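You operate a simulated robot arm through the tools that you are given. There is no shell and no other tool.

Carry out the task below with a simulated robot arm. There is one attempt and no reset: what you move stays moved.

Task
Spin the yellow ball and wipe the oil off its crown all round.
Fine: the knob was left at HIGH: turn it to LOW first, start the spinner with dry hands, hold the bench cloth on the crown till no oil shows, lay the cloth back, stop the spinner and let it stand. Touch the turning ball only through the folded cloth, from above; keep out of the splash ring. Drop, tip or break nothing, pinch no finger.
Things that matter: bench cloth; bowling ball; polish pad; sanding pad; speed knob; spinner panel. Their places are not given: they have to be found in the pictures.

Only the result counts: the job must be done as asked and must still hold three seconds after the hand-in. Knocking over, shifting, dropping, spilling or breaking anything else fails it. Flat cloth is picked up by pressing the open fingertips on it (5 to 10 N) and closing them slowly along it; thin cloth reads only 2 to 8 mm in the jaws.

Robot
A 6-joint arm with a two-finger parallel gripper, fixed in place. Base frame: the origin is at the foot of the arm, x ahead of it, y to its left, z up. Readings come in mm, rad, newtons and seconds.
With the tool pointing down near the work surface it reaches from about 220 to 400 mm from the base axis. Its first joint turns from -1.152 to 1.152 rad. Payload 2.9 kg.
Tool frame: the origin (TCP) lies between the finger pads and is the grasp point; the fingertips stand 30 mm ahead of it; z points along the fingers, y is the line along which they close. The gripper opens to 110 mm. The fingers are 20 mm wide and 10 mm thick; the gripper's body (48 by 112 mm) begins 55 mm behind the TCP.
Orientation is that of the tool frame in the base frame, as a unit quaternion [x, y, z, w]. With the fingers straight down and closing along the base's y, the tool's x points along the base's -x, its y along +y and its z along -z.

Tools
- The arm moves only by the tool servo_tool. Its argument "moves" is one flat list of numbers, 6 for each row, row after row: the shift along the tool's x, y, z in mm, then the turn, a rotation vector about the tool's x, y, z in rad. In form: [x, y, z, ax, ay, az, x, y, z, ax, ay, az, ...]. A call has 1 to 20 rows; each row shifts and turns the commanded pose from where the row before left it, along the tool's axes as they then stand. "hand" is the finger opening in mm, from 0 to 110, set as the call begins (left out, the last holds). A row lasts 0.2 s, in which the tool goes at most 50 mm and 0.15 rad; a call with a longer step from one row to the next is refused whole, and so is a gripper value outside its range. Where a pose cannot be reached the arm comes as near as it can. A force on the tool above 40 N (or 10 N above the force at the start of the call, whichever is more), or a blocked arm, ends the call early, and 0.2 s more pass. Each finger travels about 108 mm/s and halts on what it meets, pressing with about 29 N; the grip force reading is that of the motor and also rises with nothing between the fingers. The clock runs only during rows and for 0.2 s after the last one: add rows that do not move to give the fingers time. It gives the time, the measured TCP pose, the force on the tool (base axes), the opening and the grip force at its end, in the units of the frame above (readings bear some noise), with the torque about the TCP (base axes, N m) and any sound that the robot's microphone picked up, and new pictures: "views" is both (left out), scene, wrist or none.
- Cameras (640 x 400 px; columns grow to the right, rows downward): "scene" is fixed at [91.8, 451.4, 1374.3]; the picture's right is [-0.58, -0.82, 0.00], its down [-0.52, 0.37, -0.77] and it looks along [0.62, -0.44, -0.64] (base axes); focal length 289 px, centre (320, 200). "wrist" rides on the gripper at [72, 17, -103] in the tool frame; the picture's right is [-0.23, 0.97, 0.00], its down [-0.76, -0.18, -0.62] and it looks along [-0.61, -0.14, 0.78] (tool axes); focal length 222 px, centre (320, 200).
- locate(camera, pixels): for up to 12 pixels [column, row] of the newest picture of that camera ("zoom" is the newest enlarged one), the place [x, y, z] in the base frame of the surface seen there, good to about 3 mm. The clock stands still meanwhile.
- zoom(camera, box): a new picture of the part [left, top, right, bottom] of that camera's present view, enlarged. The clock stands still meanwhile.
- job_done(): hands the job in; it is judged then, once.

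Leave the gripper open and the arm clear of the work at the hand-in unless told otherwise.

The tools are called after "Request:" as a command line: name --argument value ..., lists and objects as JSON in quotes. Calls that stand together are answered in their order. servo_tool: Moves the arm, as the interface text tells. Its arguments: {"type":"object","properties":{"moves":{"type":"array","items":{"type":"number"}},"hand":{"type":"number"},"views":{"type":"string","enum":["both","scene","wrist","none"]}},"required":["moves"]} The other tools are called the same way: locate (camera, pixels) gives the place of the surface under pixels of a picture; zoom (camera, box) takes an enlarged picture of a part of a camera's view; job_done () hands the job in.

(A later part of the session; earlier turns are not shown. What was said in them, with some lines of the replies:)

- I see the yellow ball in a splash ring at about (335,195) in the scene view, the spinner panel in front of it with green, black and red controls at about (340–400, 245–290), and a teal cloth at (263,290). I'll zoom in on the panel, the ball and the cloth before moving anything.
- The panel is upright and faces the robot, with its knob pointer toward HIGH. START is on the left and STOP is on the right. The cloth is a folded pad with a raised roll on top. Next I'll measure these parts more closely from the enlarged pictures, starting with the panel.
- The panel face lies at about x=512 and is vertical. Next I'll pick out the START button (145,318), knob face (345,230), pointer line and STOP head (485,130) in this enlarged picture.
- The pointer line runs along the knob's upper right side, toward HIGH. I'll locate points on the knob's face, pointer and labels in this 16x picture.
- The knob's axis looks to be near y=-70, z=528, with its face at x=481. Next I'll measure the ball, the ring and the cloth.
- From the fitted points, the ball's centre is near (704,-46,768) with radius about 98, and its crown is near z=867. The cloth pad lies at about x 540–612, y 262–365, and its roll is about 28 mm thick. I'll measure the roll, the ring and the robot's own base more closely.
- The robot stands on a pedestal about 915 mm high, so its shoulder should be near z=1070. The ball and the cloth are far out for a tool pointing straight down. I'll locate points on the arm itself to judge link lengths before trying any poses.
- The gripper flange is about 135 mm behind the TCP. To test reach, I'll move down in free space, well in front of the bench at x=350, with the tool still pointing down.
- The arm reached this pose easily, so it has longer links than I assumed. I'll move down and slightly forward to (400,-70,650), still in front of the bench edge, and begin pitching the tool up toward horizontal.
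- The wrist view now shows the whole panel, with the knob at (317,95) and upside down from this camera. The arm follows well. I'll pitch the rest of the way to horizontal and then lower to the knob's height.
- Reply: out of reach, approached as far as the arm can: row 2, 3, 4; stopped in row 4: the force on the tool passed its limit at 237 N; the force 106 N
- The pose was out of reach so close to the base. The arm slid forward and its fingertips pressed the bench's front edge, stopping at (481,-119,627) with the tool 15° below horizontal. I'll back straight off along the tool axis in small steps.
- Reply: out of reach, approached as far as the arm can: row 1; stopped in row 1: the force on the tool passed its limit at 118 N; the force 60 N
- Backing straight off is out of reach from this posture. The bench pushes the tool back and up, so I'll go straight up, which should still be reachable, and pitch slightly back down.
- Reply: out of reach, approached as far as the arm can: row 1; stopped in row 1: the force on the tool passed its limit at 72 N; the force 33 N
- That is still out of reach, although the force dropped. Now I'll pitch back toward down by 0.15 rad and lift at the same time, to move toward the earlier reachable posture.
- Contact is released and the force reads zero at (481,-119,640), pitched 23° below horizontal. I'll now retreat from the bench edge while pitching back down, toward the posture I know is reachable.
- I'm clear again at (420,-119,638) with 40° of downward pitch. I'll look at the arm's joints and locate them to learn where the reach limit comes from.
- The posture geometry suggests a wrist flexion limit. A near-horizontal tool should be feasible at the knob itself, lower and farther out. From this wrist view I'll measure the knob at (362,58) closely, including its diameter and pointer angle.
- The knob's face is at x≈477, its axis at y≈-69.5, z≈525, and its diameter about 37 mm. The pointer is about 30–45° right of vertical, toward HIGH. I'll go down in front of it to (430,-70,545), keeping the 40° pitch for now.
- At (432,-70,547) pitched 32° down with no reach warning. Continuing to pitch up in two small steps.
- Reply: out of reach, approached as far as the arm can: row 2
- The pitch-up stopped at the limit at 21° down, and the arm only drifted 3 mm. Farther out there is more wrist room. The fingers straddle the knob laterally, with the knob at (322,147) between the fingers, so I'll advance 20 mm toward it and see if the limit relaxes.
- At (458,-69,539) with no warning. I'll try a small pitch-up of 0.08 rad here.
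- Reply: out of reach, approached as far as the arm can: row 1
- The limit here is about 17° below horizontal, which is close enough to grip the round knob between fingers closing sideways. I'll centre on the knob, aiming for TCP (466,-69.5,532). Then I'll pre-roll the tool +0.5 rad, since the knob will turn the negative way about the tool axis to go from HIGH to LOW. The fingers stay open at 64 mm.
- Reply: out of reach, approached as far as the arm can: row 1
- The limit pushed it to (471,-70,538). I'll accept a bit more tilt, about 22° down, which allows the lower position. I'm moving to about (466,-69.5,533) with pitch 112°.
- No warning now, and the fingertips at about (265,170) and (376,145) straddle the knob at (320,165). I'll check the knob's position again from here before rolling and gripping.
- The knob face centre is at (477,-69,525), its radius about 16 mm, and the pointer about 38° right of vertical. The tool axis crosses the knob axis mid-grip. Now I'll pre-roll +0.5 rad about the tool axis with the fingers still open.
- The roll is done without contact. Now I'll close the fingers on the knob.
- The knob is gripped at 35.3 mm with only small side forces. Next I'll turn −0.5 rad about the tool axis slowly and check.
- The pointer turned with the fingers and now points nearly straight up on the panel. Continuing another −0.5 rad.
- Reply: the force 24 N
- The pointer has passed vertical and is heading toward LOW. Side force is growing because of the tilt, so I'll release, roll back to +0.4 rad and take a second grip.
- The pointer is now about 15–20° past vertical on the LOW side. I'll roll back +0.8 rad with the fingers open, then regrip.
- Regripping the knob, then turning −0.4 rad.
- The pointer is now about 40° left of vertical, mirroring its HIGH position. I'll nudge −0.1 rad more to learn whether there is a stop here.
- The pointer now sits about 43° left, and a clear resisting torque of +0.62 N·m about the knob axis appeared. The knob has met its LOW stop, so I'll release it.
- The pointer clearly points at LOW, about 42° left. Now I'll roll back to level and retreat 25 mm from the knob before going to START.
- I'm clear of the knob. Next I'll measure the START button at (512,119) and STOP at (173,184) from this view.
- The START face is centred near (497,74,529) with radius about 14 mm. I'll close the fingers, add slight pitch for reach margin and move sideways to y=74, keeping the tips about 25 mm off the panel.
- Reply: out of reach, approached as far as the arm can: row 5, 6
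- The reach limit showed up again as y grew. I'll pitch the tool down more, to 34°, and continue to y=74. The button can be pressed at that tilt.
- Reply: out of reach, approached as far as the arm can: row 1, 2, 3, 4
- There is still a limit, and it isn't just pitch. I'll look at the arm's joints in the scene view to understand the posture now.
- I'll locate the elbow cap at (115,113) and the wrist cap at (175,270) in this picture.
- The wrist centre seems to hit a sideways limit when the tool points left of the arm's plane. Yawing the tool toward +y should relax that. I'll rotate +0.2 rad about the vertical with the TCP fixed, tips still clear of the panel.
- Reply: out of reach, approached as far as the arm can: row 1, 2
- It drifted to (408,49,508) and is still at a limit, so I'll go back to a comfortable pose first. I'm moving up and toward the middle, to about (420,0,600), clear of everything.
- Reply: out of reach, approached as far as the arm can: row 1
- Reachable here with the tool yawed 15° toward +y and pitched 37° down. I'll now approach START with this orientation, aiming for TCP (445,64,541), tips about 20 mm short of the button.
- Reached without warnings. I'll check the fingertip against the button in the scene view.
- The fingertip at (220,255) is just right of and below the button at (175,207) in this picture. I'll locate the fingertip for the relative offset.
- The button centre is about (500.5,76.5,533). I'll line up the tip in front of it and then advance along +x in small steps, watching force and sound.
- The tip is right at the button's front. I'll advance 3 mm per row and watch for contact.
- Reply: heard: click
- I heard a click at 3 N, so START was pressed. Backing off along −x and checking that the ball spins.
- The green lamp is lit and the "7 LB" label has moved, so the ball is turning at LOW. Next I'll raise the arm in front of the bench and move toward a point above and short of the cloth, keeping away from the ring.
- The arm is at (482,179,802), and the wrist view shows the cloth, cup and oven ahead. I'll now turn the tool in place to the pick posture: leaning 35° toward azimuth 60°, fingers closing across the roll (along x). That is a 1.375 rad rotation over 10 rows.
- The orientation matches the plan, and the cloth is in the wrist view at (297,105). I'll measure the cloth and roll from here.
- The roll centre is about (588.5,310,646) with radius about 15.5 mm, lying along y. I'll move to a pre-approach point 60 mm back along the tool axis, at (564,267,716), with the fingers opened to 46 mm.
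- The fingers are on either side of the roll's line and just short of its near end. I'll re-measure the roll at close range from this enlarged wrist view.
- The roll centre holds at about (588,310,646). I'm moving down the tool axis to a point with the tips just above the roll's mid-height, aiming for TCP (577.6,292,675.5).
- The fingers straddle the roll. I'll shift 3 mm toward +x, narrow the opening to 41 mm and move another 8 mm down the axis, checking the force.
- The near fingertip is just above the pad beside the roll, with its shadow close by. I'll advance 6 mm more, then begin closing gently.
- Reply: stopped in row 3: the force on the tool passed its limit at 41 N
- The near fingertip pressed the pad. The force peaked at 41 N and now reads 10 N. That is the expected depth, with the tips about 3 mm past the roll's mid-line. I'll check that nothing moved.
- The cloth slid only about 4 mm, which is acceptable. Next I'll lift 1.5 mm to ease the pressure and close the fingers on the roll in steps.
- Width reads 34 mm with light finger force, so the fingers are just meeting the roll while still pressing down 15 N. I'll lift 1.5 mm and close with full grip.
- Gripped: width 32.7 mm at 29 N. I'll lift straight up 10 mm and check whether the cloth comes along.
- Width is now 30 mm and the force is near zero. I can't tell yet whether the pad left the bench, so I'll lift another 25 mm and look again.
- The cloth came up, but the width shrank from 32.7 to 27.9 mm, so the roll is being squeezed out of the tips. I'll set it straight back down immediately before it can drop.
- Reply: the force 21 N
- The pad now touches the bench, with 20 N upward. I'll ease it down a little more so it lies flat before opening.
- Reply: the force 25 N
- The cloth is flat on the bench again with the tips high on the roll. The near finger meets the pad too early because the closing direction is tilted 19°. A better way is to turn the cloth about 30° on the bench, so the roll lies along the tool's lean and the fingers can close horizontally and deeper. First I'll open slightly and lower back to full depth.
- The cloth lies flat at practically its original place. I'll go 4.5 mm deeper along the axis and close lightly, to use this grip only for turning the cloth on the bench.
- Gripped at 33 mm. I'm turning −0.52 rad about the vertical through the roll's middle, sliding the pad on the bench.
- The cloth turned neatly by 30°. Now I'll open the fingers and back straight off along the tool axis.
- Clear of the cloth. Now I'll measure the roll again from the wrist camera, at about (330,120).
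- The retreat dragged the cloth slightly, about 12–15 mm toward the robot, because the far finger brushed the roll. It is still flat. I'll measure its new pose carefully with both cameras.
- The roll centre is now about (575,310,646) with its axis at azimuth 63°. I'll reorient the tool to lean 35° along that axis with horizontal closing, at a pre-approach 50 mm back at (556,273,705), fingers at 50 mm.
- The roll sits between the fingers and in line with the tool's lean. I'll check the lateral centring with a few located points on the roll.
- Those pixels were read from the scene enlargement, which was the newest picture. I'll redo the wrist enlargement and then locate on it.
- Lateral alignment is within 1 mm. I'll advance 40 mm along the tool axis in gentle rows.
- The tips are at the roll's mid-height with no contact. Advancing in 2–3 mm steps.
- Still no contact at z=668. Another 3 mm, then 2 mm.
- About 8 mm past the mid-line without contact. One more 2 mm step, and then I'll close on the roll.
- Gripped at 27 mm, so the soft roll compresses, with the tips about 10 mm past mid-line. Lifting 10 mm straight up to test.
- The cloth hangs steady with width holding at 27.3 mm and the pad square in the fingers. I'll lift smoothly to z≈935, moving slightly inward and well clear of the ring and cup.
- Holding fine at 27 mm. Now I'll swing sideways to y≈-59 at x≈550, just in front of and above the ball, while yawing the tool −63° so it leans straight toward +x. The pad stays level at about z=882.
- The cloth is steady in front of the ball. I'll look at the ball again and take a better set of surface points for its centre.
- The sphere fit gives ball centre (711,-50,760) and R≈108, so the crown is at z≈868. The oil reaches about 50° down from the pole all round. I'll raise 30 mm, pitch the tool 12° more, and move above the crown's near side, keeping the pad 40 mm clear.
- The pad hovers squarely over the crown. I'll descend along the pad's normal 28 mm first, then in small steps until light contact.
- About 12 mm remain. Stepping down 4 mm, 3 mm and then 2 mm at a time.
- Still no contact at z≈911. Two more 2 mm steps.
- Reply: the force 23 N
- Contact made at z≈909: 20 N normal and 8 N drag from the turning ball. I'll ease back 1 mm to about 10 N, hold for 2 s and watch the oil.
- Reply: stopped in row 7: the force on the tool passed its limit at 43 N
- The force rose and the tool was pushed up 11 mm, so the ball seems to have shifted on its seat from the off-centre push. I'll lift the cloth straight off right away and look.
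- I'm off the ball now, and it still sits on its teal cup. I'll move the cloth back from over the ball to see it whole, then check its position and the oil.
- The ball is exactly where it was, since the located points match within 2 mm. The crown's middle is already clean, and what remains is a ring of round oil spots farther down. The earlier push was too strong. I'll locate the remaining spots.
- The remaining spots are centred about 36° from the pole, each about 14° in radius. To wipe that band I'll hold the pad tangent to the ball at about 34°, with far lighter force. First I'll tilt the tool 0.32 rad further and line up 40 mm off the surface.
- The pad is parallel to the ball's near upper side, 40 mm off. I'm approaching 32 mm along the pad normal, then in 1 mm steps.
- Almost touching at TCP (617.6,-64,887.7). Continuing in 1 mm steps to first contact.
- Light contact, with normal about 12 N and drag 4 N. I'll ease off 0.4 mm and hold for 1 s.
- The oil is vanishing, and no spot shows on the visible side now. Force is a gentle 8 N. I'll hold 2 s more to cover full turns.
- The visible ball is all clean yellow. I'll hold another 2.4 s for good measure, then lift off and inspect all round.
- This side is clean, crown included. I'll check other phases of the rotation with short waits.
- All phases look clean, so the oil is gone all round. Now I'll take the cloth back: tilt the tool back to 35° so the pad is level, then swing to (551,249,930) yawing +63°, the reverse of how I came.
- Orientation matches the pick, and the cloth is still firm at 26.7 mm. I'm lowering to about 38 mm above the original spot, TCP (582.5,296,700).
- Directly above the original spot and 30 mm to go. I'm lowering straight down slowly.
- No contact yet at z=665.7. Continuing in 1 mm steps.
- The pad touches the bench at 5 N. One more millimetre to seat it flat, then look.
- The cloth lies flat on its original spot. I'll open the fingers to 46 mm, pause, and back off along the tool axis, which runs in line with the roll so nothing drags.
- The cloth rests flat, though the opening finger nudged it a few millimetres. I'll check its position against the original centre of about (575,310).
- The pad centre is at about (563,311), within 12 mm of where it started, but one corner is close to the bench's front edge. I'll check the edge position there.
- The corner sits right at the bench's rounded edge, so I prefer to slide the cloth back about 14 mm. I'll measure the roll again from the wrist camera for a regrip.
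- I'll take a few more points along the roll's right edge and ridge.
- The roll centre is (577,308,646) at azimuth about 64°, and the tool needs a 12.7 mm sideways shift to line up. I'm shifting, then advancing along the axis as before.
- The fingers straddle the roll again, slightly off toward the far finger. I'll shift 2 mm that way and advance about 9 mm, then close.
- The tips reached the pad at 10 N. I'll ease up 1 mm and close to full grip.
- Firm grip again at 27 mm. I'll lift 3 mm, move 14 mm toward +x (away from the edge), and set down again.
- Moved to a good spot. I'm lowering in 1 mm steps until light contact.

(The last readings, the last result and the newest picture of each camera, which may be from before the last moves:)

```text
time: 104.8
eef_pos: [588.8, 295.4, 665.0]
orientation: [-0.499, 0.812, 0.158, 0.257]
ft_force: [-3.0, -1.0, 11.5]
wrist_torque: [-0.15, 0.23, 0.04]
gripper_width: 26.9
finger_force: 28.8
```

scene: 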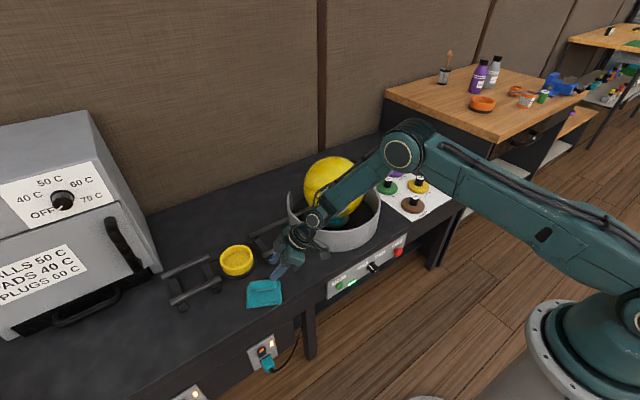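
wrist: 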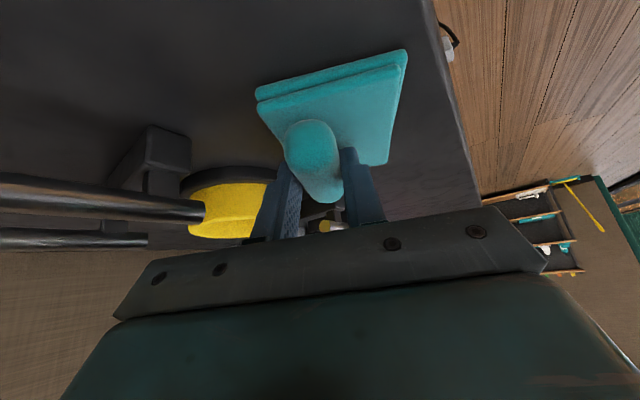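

The pad is seated at 11 N. I'll relieve 0.8 mm, then open only to 35 mm gently.

Request:
servo_tool --moves '[-0.46, 0, -0.66, 0, 0, 0, 0, 0, 0, 0, 0, 0]' --hand 31 --views "none"

Request:
servo_tool --moves '[-1.15, 0, -1.64, 0, 0, 0, 0, 0, 0, 0, 0, 0]' --hand 36 --views "none"

Request:
servo_tool --moves '[-1.15, 0, -1.64, 0, 0, 0, 0, 0, 0, 0, 0, 0]' --hand 42 --views "wrist"

Request:
zoom --camera "scene" --box '[225, 240, 315, 315]'

```text
time: 105.4
eef_pos: [587.6, 294.7, 664.7]
orientation: [-0.499, 0.813, 0.158, 0.256]
ft_force: [2.7, 1.3, 4.3]
wrist_torque: [0.06, -0.09, 0.02]
gripper_width: 30.0
finger_force: 0.1
```

```text
time: 106.0
eef_pos: [585.5, 294.7, 663.7]
orientation: [-0.499, 0.813, 0.157, 0.254]
ft_force: [1.3, 0.9, -0.3]
wrist_torque: [0.03, -0.01, -0.01]
gripper_width: 36.1
finger_force: 0.1
```

```text
time: 106.6
eef_pos: [588.4, 293.4, 666.9]
orientation: [-0.499, 0.813, 0.158, 0.255]
ft_force: [-0.5, -0.7, 0.4]
wrist_torque: [-0.02, 0.01, -0.01]
gripper_width: 41.8
finger_force: 0.0
```

wrist: 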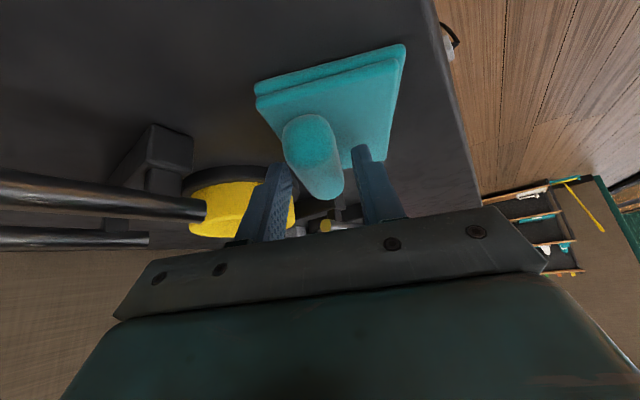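

```text
5.33 times, centred on (270, 278) of scene
```

zoom: 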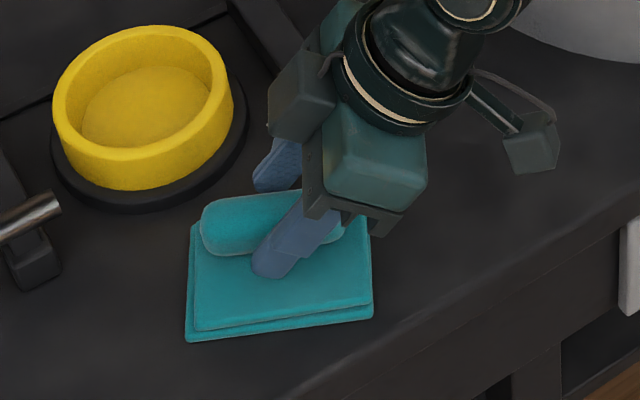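

Released with no drag, and the cloth stayed flat and in place. I'll now back off along the tool axis.

Request:
servo_tool --moves '[0, 0, -12, 0, 0, 0, 0, 0, -20, 0, 0, 0, 0, 0, -30, 0, 0, 0, 0, 0, -30, 0, 0, 0, 0, 0, 0, 0, 0, 0]' --hand 46 --views "scene"

Request:
zoom --camera "scene" --box '[225, 240, 315, 315]'

Request:
locate --camera "zoom" --pixels '[[200, 325], [368, 303], [362, 205], [200, 240], [190, 335], [372, 315], [275, 215], [280, 280]]'

```text
time: 107.8
eef_pos: [564.3, 249.0, 743.4]
orientation: [-0.5, 0.812, 0.158, 0.255]
ft_force: [0.0, 0.6, -0.2]
wrist_torque: [0.01, 0.01, -0.02]
gripper_width: 46.0
finger_force: 0.0
```

scene: 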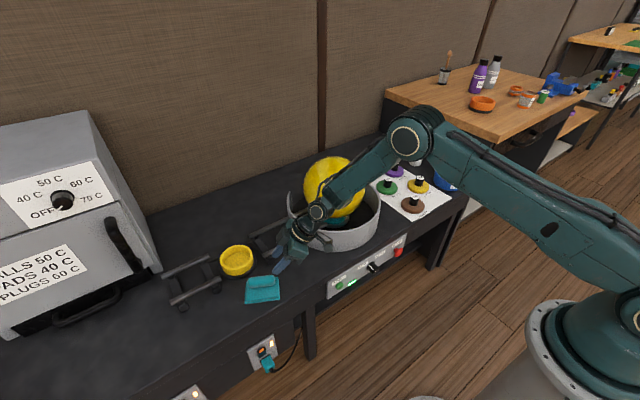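

```text
5.33 times, centred on (270, 278) of scene
```

zoom: 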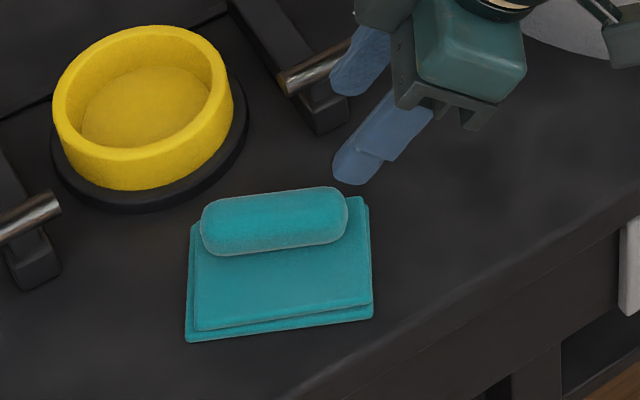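

```text
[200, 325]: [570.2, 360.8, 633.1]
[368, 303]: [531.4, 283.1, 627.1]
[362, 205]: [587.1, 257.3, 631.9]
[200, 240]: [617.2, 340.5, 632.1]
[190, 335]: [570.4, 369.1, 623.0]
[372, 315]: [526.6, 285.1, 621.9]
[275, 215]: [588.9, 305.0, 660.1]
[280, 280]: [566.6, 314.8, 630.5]
```

The cloth's centre is now (576.5,310.4), within 2 mm of its original place. Next comes stopping the spinner. I'll rise and swing back in front of the ball to about (440,-110,860), yawing the tool back to straight ahead.

Request:
servo_tool --moves '[-1.9, 8.7, -34.4, 0, 0, 0, -1.9, 8.7, -34.4, 0, 0, 0, -1.9, 8.7, -34.4, 0, 0, 0, -1.9, 8.7, -34.4, 0, 0, 0, 24.9, -8.7, -17.4, 0.0631, 0, 0.0901, 23.9, -12, -16.8, 0.0631, 0, 0.0901, 22.7, -15.1, -15.9, 0.0631, 0, 0.0901, 21.2, -18.1, -14.9, 0.0631, 0, 0.0901, 19.4, -20.8, -13.6, 0.0631, 0, 0.0901, 17.4, -23.3, -12.2, 0.0631, 0, 0.0901, 15.3, -25.5, -10.7, 0.0631, 0, 0.0901, 12.9, -27.4, -9, 0.0631, 0, 0.0901, 10.3, -29, -7.2, 0.0631, 0, 0.0901, 7.7, -30.1, -5.4, 0.0631, 0, 0.0901, 0, 0, 0, 0, 0, 0]' --hand 20 --views "scene"

Request:
zoom --camera "scene" --box '[290, 140, 380, 230]'

```text
time: 111.0
eef_pos: [440.7, -113.6, 860.7]
orientation: [-0.002, 0.954, 0.001, 0.3]
ft_force: [-0.1, 0.1, 0.6]
wrist_torque: [0.02, -0.03, -0.03]
gripper_width: 19.8
finger_force: 0.0
```

scene: 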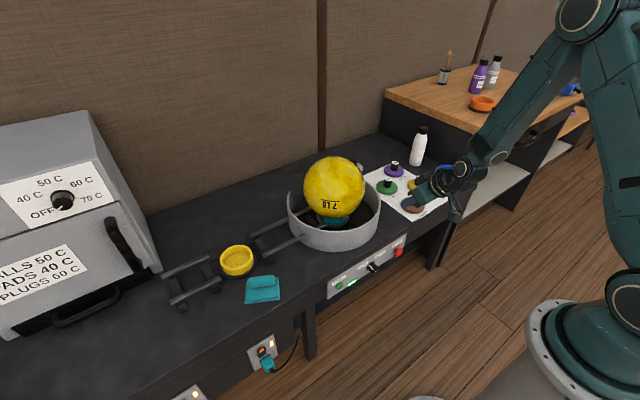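

```text
4.44 times, centred on (335, 185) of scene
```

zoom: 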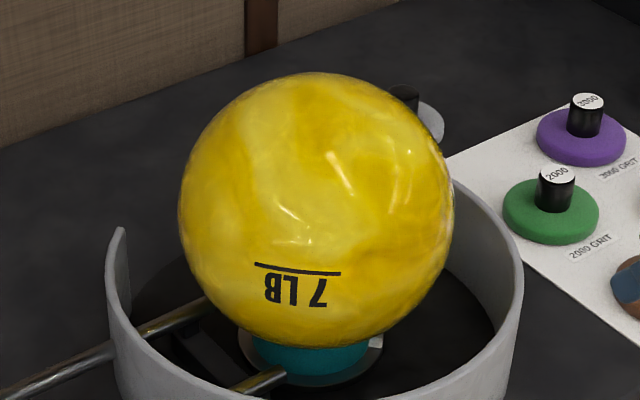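

The crown is clean in this phase too. Now I'll go down in front of the bench to about (430,-175,640), then tilt the tool to 35° below horizontal and yaw 10° toward STOP, with the fingers closing.

Request:
servo_tool --moves '[22.4, -10.3, 29.1, 0, 0, 0, 22.4, -10.3, 29.1, 0, 0, 0, 22.4, -10.3, 29.1, 0, 0, 0, 22.4, -10.3, 29.1, 0, 0, 0, 22.4, -10.3, 29.1, 0, 0, 0, 22.4, -10.3, 29.1, 0, 0, 0, 0, 0, 0, 0, -0.1163, 0, 0, 0, 0, 0, -0.1163, 0, 0, 0, 0, 0, -0.1163, 0, 0, 0, 0, 0.0715, 0, 0.0501, 0, 0, 0, 0.0715, 0, 0.0501, 0, 0, 0, 0, 0, 0]' --hand 0 --views "both"

Request:
zoom --camera "scene" --box '[290, 140, 380, 230]'

```text
time: 113.6
eef_pos: [430.1, -172.1, 640.0]
orientation: [0.077, 0.884, -0.041, 0.46]
ft_force: [0.1, 0.3, -0.3]
wrist_torque: [0.02, -0.03, -0.01]
gripper_width: 0.0
finger_force: 29.2
```

scene: 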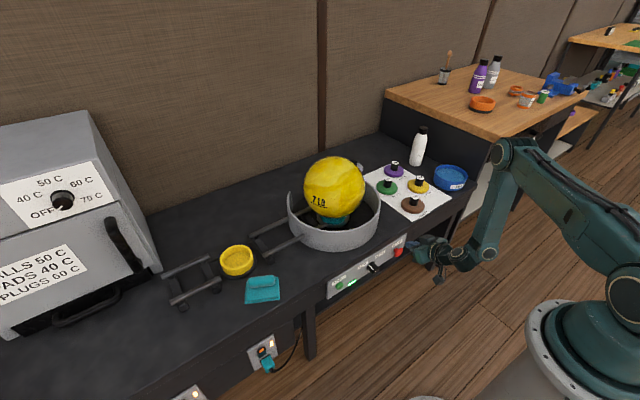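
wrist: 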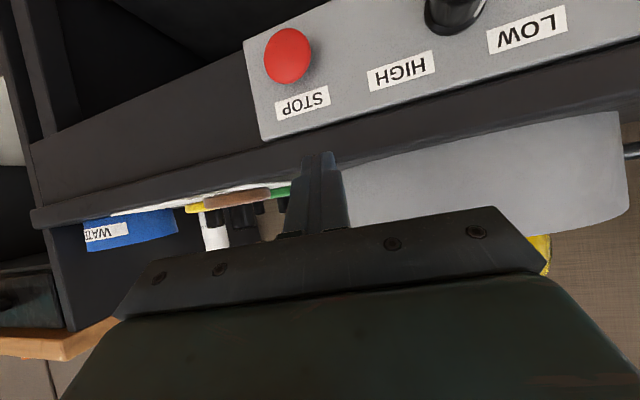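

```text
4.44 times, centred on (335, 185) of scene
```

zoom: 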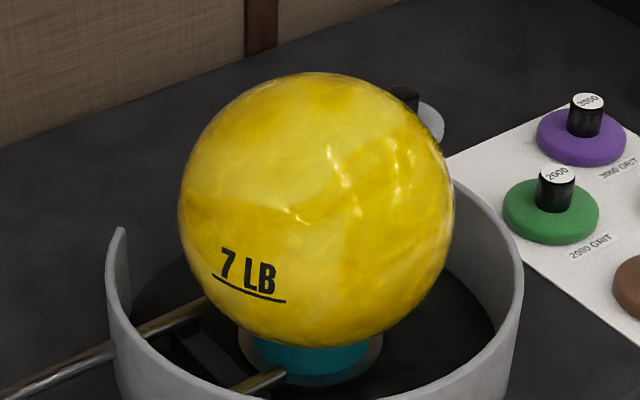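

Everything is clear, the ball is clean, and STOP is visible in the wrist view at (288,55). I'll measure it.

Request:
locate --camera "wrist" --pixels '[[288, 55], [275, 55], [300, 55], [288, 42], [288, 68], [265, 60], [308, 50]]'

Request:
locate --camera "scene" --pixels '[[398, 252], [399, 253], [397, 254], [400, 250], [396, 250]]'

```text
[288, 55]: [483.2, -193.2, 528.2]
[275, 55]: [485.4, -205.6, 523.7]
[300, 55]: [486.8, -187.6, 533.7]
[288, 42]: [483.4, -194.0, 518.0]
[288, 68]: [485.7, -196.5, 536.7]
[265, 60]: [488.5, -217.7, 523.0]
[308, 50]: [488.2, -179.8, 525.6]
```

```text
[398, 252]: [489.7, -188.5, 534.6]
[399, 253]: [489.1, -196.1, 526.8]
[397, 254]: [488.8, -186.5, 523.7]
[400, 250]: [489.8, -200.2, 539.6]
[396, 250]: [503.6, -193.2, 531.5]
```

STOP's head is centred at about (486,-196,528). Moving down to stand 25 mm in front of it, at TCP (435,-191,539).

Request:
servo_tool --moves '[26, -6, 21.6, 0, 0, 0, 26, -6, 21.6, 0, 0, 0, 26, -6, 21.6, 0, 0, 0, 0, 0, 0, 0, 0, 0]' --views "both"

Request:
zoom --camera "scene" --box '[350, 220, 440, 290]'

```text
time: 114.6
eef_pos: [435.9, -193.9, 537.3]
orientation: [0.077, 0.884, -0.041, 0.459]
ft_force: [0.0, -0.2, 0.1]
wrist_torque: [0.05, -0.01, -0.02]
gripper_width: 0.2
finger_force: 29.1
```

scene: 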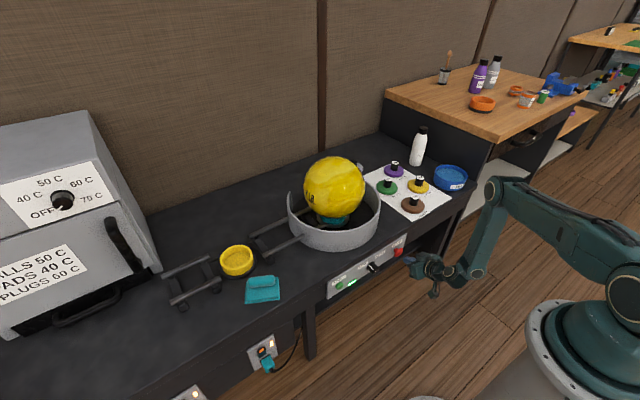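
wrist: 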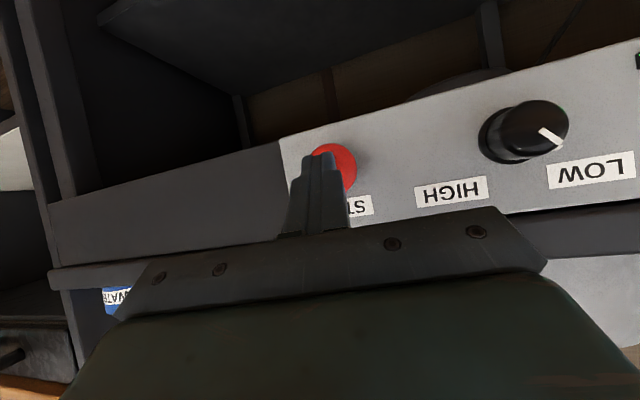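

```text
5.71 times, centred on (395, 255) of scene
```

zoom: 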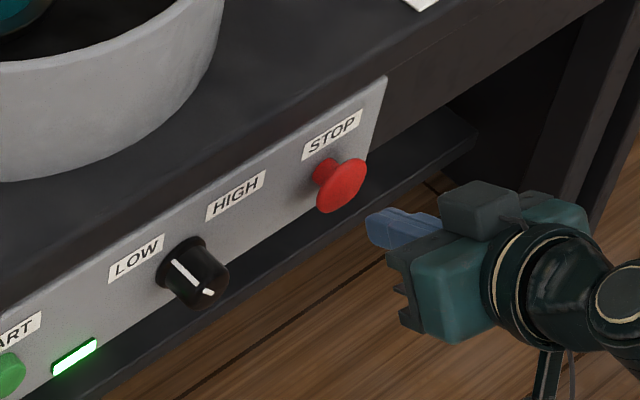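

The fingertip points at the red head. I'm advancing along +x by 15 mm and then in 3 mm steps until it clicks.

Request:
servo_tool --moves '[-4, 3.8, 5.7, 0, 0, 0, -4.5, 1.4, 6.5, 0, 0, 0, 0, 0, 0, 0, 0, 0]' --views "none"

Request:
servo_tool --moves '[-1.7, 0.52, 2.4, 0, 0, 0, -1.7, 0.52, 2.4, 0, 0, 0]' --views "none"

```text
time: 115.4
eef_pos: [449.9, -191.7, 537.1]
orientation: [0.077, 0.884, -0.04, 0.459]
ft_force: [-0.1, 1.3, 0.6]
wrist_torque: [-0.02, -0.02, -0.03]
gripper_width: 0.0
finger_force: 29.0
```

```text
time: 116.0
eef_pos: [457.3, -191.2, 538.5]
orientation: [0.077, 0.884, -0.041, 0.46]
ft_force: [-0.9, -0.2, -0.6]
wrist_torque: [-0.01, 0.02, 0.01]
gripper_width: 0.0
finger_force: 28.5
```

No contact yet at x=457. Two more small steps.

Request:
servo_tool --moves '[-1.7, 0.52, 2.4, 0, 0, 0, 0, 0, 0, 0, 0, 0]' --views "none"

Request:
servo_tool --moves '[-1.13, 0.35, 1.6, 0, 0, 0, 0, 0, 0, 0, 0, 0]' --views "none"

```text
time: 116.6
eef_pos: [460.9, -190.6, 538.4]
orientation: [0.076, 0.884, -0.04, 0.46]
ft_force: [-3.0, 0.4, -1.0]
wrist_torque: [-0.02, 0.02, 0.0]
gripper_width: 0.1
finger_force: 28.9
heard: click
```

```text
time: 117.2
eef_pos: [463.1, -190.7, 538.4]
orientation: [0.076, 0.884, -0.04, 0.459]
ft_force: [-7.0, -1.8, 1.8]
wrist_torque: [-0.01, 0.01, -0.03]
gripper_width: 0.0
finger_force: 28.4
```

The STOP button clicked. I'm backing off along −x and checking the lamp and the ball.

Request:
servo_tool --moves '[2.8, -0.87, -4, 0, 0, 0, 5.6, -1.7, -8, 0, 0, 0, 8.5, -2.6, -12, 0, 0, 0, 0, 0, 0, 0, 0, 0]' --views "both"

Request:
zoom --camera "scene" --box '[310, 220, 430, 310]'

Request:
zoom --camera "scene" --box '[290, 140, 380, 230]'

```text
time: 118.2
eef_pos: [433.0, -191.2, 539.3]
orientation: [0.076, 0.883, -0.04, 0.461]
ft_force: [-0.6, 0.1, 0.2]
wrist_torque: [0.0, 0.0, 0.0]
gripper_width: 0.0
finger_force: 29.2
```

scene: 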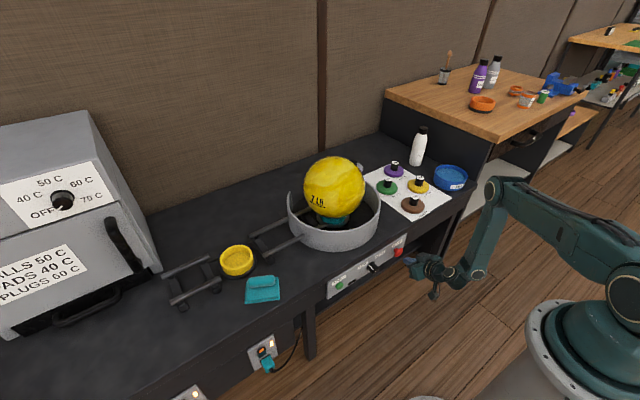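
wrist: 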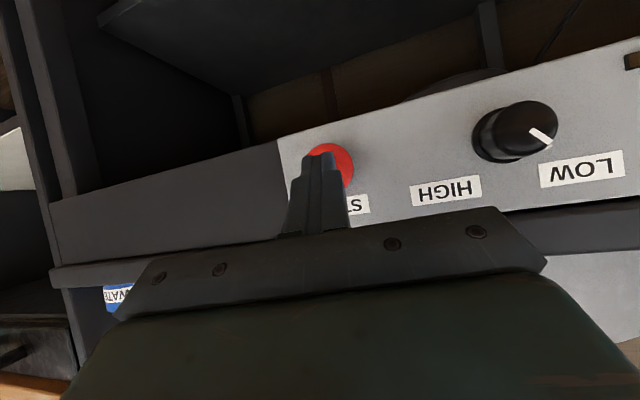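

```text
4.44 times, centred on (370, 265) of scene
```

zoom: 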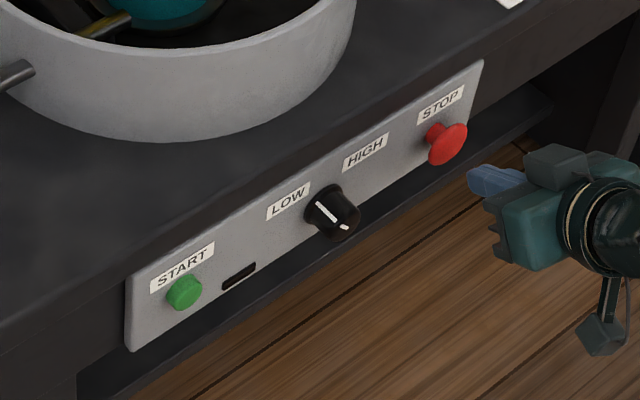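

```text
4.44 times, centred on (335, 185) of scene
```

zoom: 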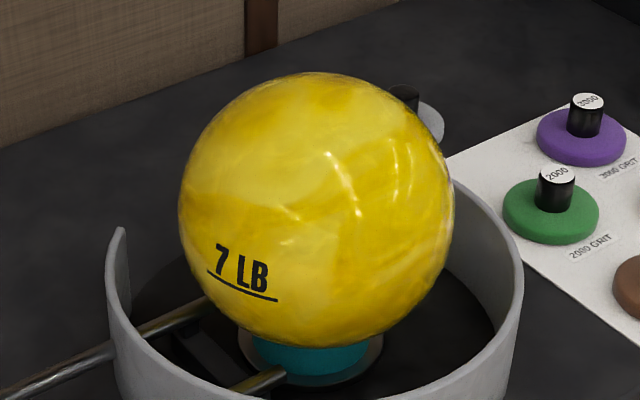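

The lamp is off, the ball has stopped, and the knob still points at LOW. I'll move the arm up and clear, turning the tool down and opening the gripper away from everything.

Request:
servo_tool --moves '[-28.7, 0, -20, 0, 0, 0, -28.7, 0, -20, 0, 0, 0, -28.7, 0, -20, 0, 0, 0, 0, 0, 0, 0, 0.12, 0, 0, 0, 0, 0, 0.12, 0, 0, 0, 0, 0, 0.12, 0, 0, 0, 0, 0, 0.12, 0, 0, 0, 0, 0, 0.12, 0, -12.5, 0, -32.7, 0, 0, 0, -12.5, 0, -32.7, 0, 0, 0, -12.5, 0, -32.7, 0, 0, 0, -12.5, 0, -32.7, 0, 0, 0, -12.5, 0, -32.7, 0, 0, 0, -12.5, 0, -32.7, 0, 0, 0, -12.5, 0, -32.7, 0, 0, 0, 0, 0, 0, 0, 0, 0]' --views "scene"

Request:
zoom --camera "scene" --box '[290, 140, 380, 230]'

```text
time: 121.6
eef_pos: [432.4, -189.8, 889.4]
orientation: [0.085, 0.98, -0.016, 0.177]
ft_force: [0.6, 0.7, -0.7]
wrist_torque: [-0.01, -0.01, 0.0]
gripper_width: 0.1
finger_force: 29.3
```

scene: 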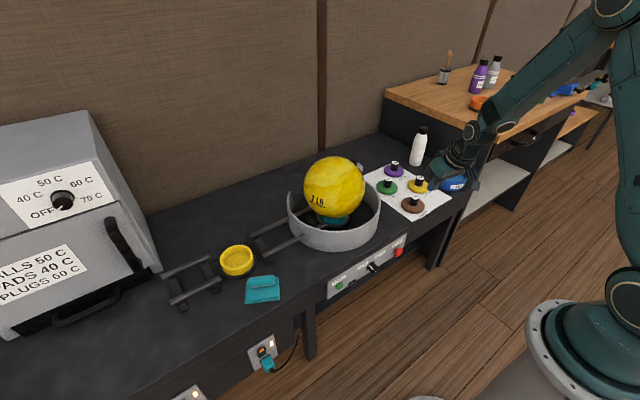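

```text
4.44 times, centred on (335, 185) of scene
```

zoom: 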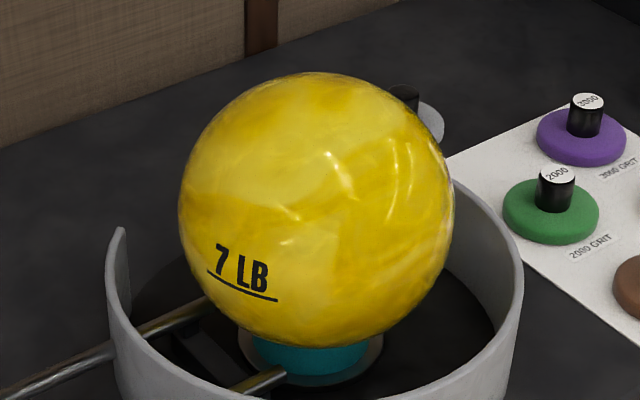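

The ball stands still. I'll return to the starting height with the gripper open, which also gives a top view of the whole crown.

Request:
servo_tool --moves '[0, 0, 0, 0, 0.1187, 0, 0, 0, 0, 0, 0.1187, 0, 0, 0, 0, 0, 0.1187, 0, 0, 0, 0, 0, 0, -0.0875, 0, 0, 0, 0, 0, -0.0875, -1.3, 13, -41.3, 0, 0, 0, -1.3, 13, -41.3, 0, 0, 0, -1.3, 13, -41.3, 0, 0, 0, -1.3, 13, -41.3, 0, 0, 0, -1.3, 13, -41.3, 0, 0, 0, -1.3, 13, -41.3, 0, 0, 0, 0, 0, 0, 0, 0, 0]' --hand 110 --views "both"

Request:
zoom --camera "wrist" --box '[280, 80, 460, 240]'

Request:
zoom --camera "scene" --box '[220, 140, 420, 320]'

```text
time: 124.2
eef_pos: [441.0, -109.9, 1135.4]
orientation: [-0.001, 1.0, 0.0, 0.001]
ft_force: [0.1, 0.5, -0.2]
wrist_torque: [-0.02, -0.01, 0.01]
gripper_width: 110.0
finger_force: 0.0
```

scene: 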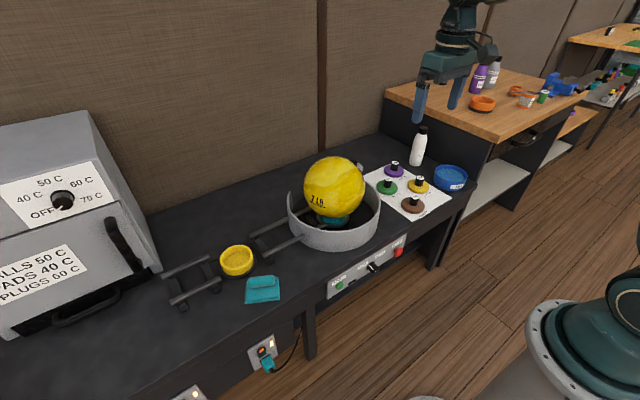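
wrist: 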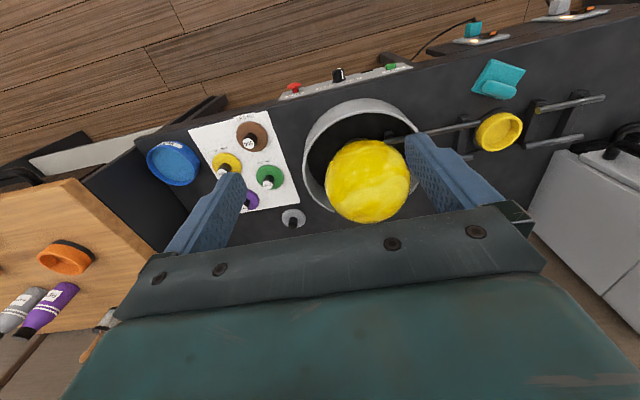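

```text
2.50 times, centred on (370, 160) of wrist
```

zoom: 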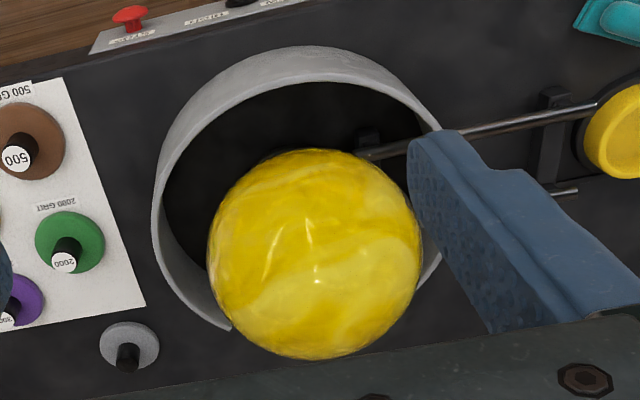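

```text
2.22 times, centred on (320, 230) of scene
```

zoom: 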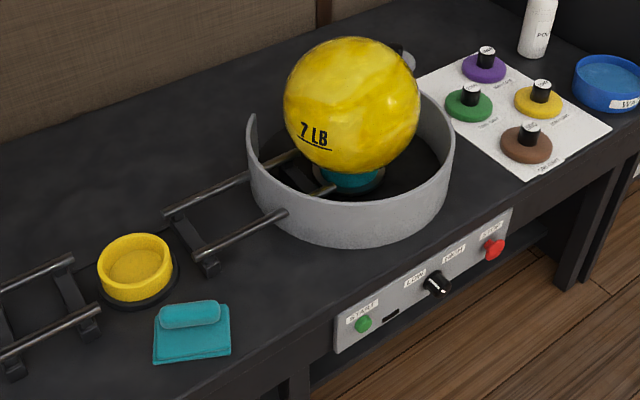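

The top and side views agree:
- The ball is clean yellow over the whole crown and standing still.
- The lamp is out and the knob points at LOW.
- The cloth lies flat at its place, and the pads, bottles and cups are untouched.
- The arm is clear with the gripper open.

I'm handing the job in.

Request:
job_done

```text
The job is handed in.
```

The job is handed in. The ball's crown is wiped clean all round, and the spinner is stopped and standing still. I haven't seen a verdict.

- **Knob:** I turned it from HIGH to LOW before starting. It still points at LOW.
- **Spinner:** START and STOP each gave a click. The green lamp is out and the ball isn't moving.
- **Oil:** No oil showed in any view I took while the ball turned, or in the top view after it stopped.
- **Cloth:** It lies flat, with its centre within about 2 mm of where it started. It is turned about 25° from its original direction, because the arm couldn't reach far enough to set it back exactly.

Some things went wrong along the way:

- **Bench edge:** Early on, the fingertips hit the bench's front edge hard; the peak reading was 237 N. I saw no damage or movement.
- **Ball pushed:** My first press on the crown was too strong. Force reached 43 N and the ball shifted for a moment. It went back to the same place within 2 mm, and I wiped the rest with much lighter force, mostly 8 N or less.
- **Cloth grip:** The first grip on the cloth was slipping, so I set it down and took a better hold. It was not dropped.
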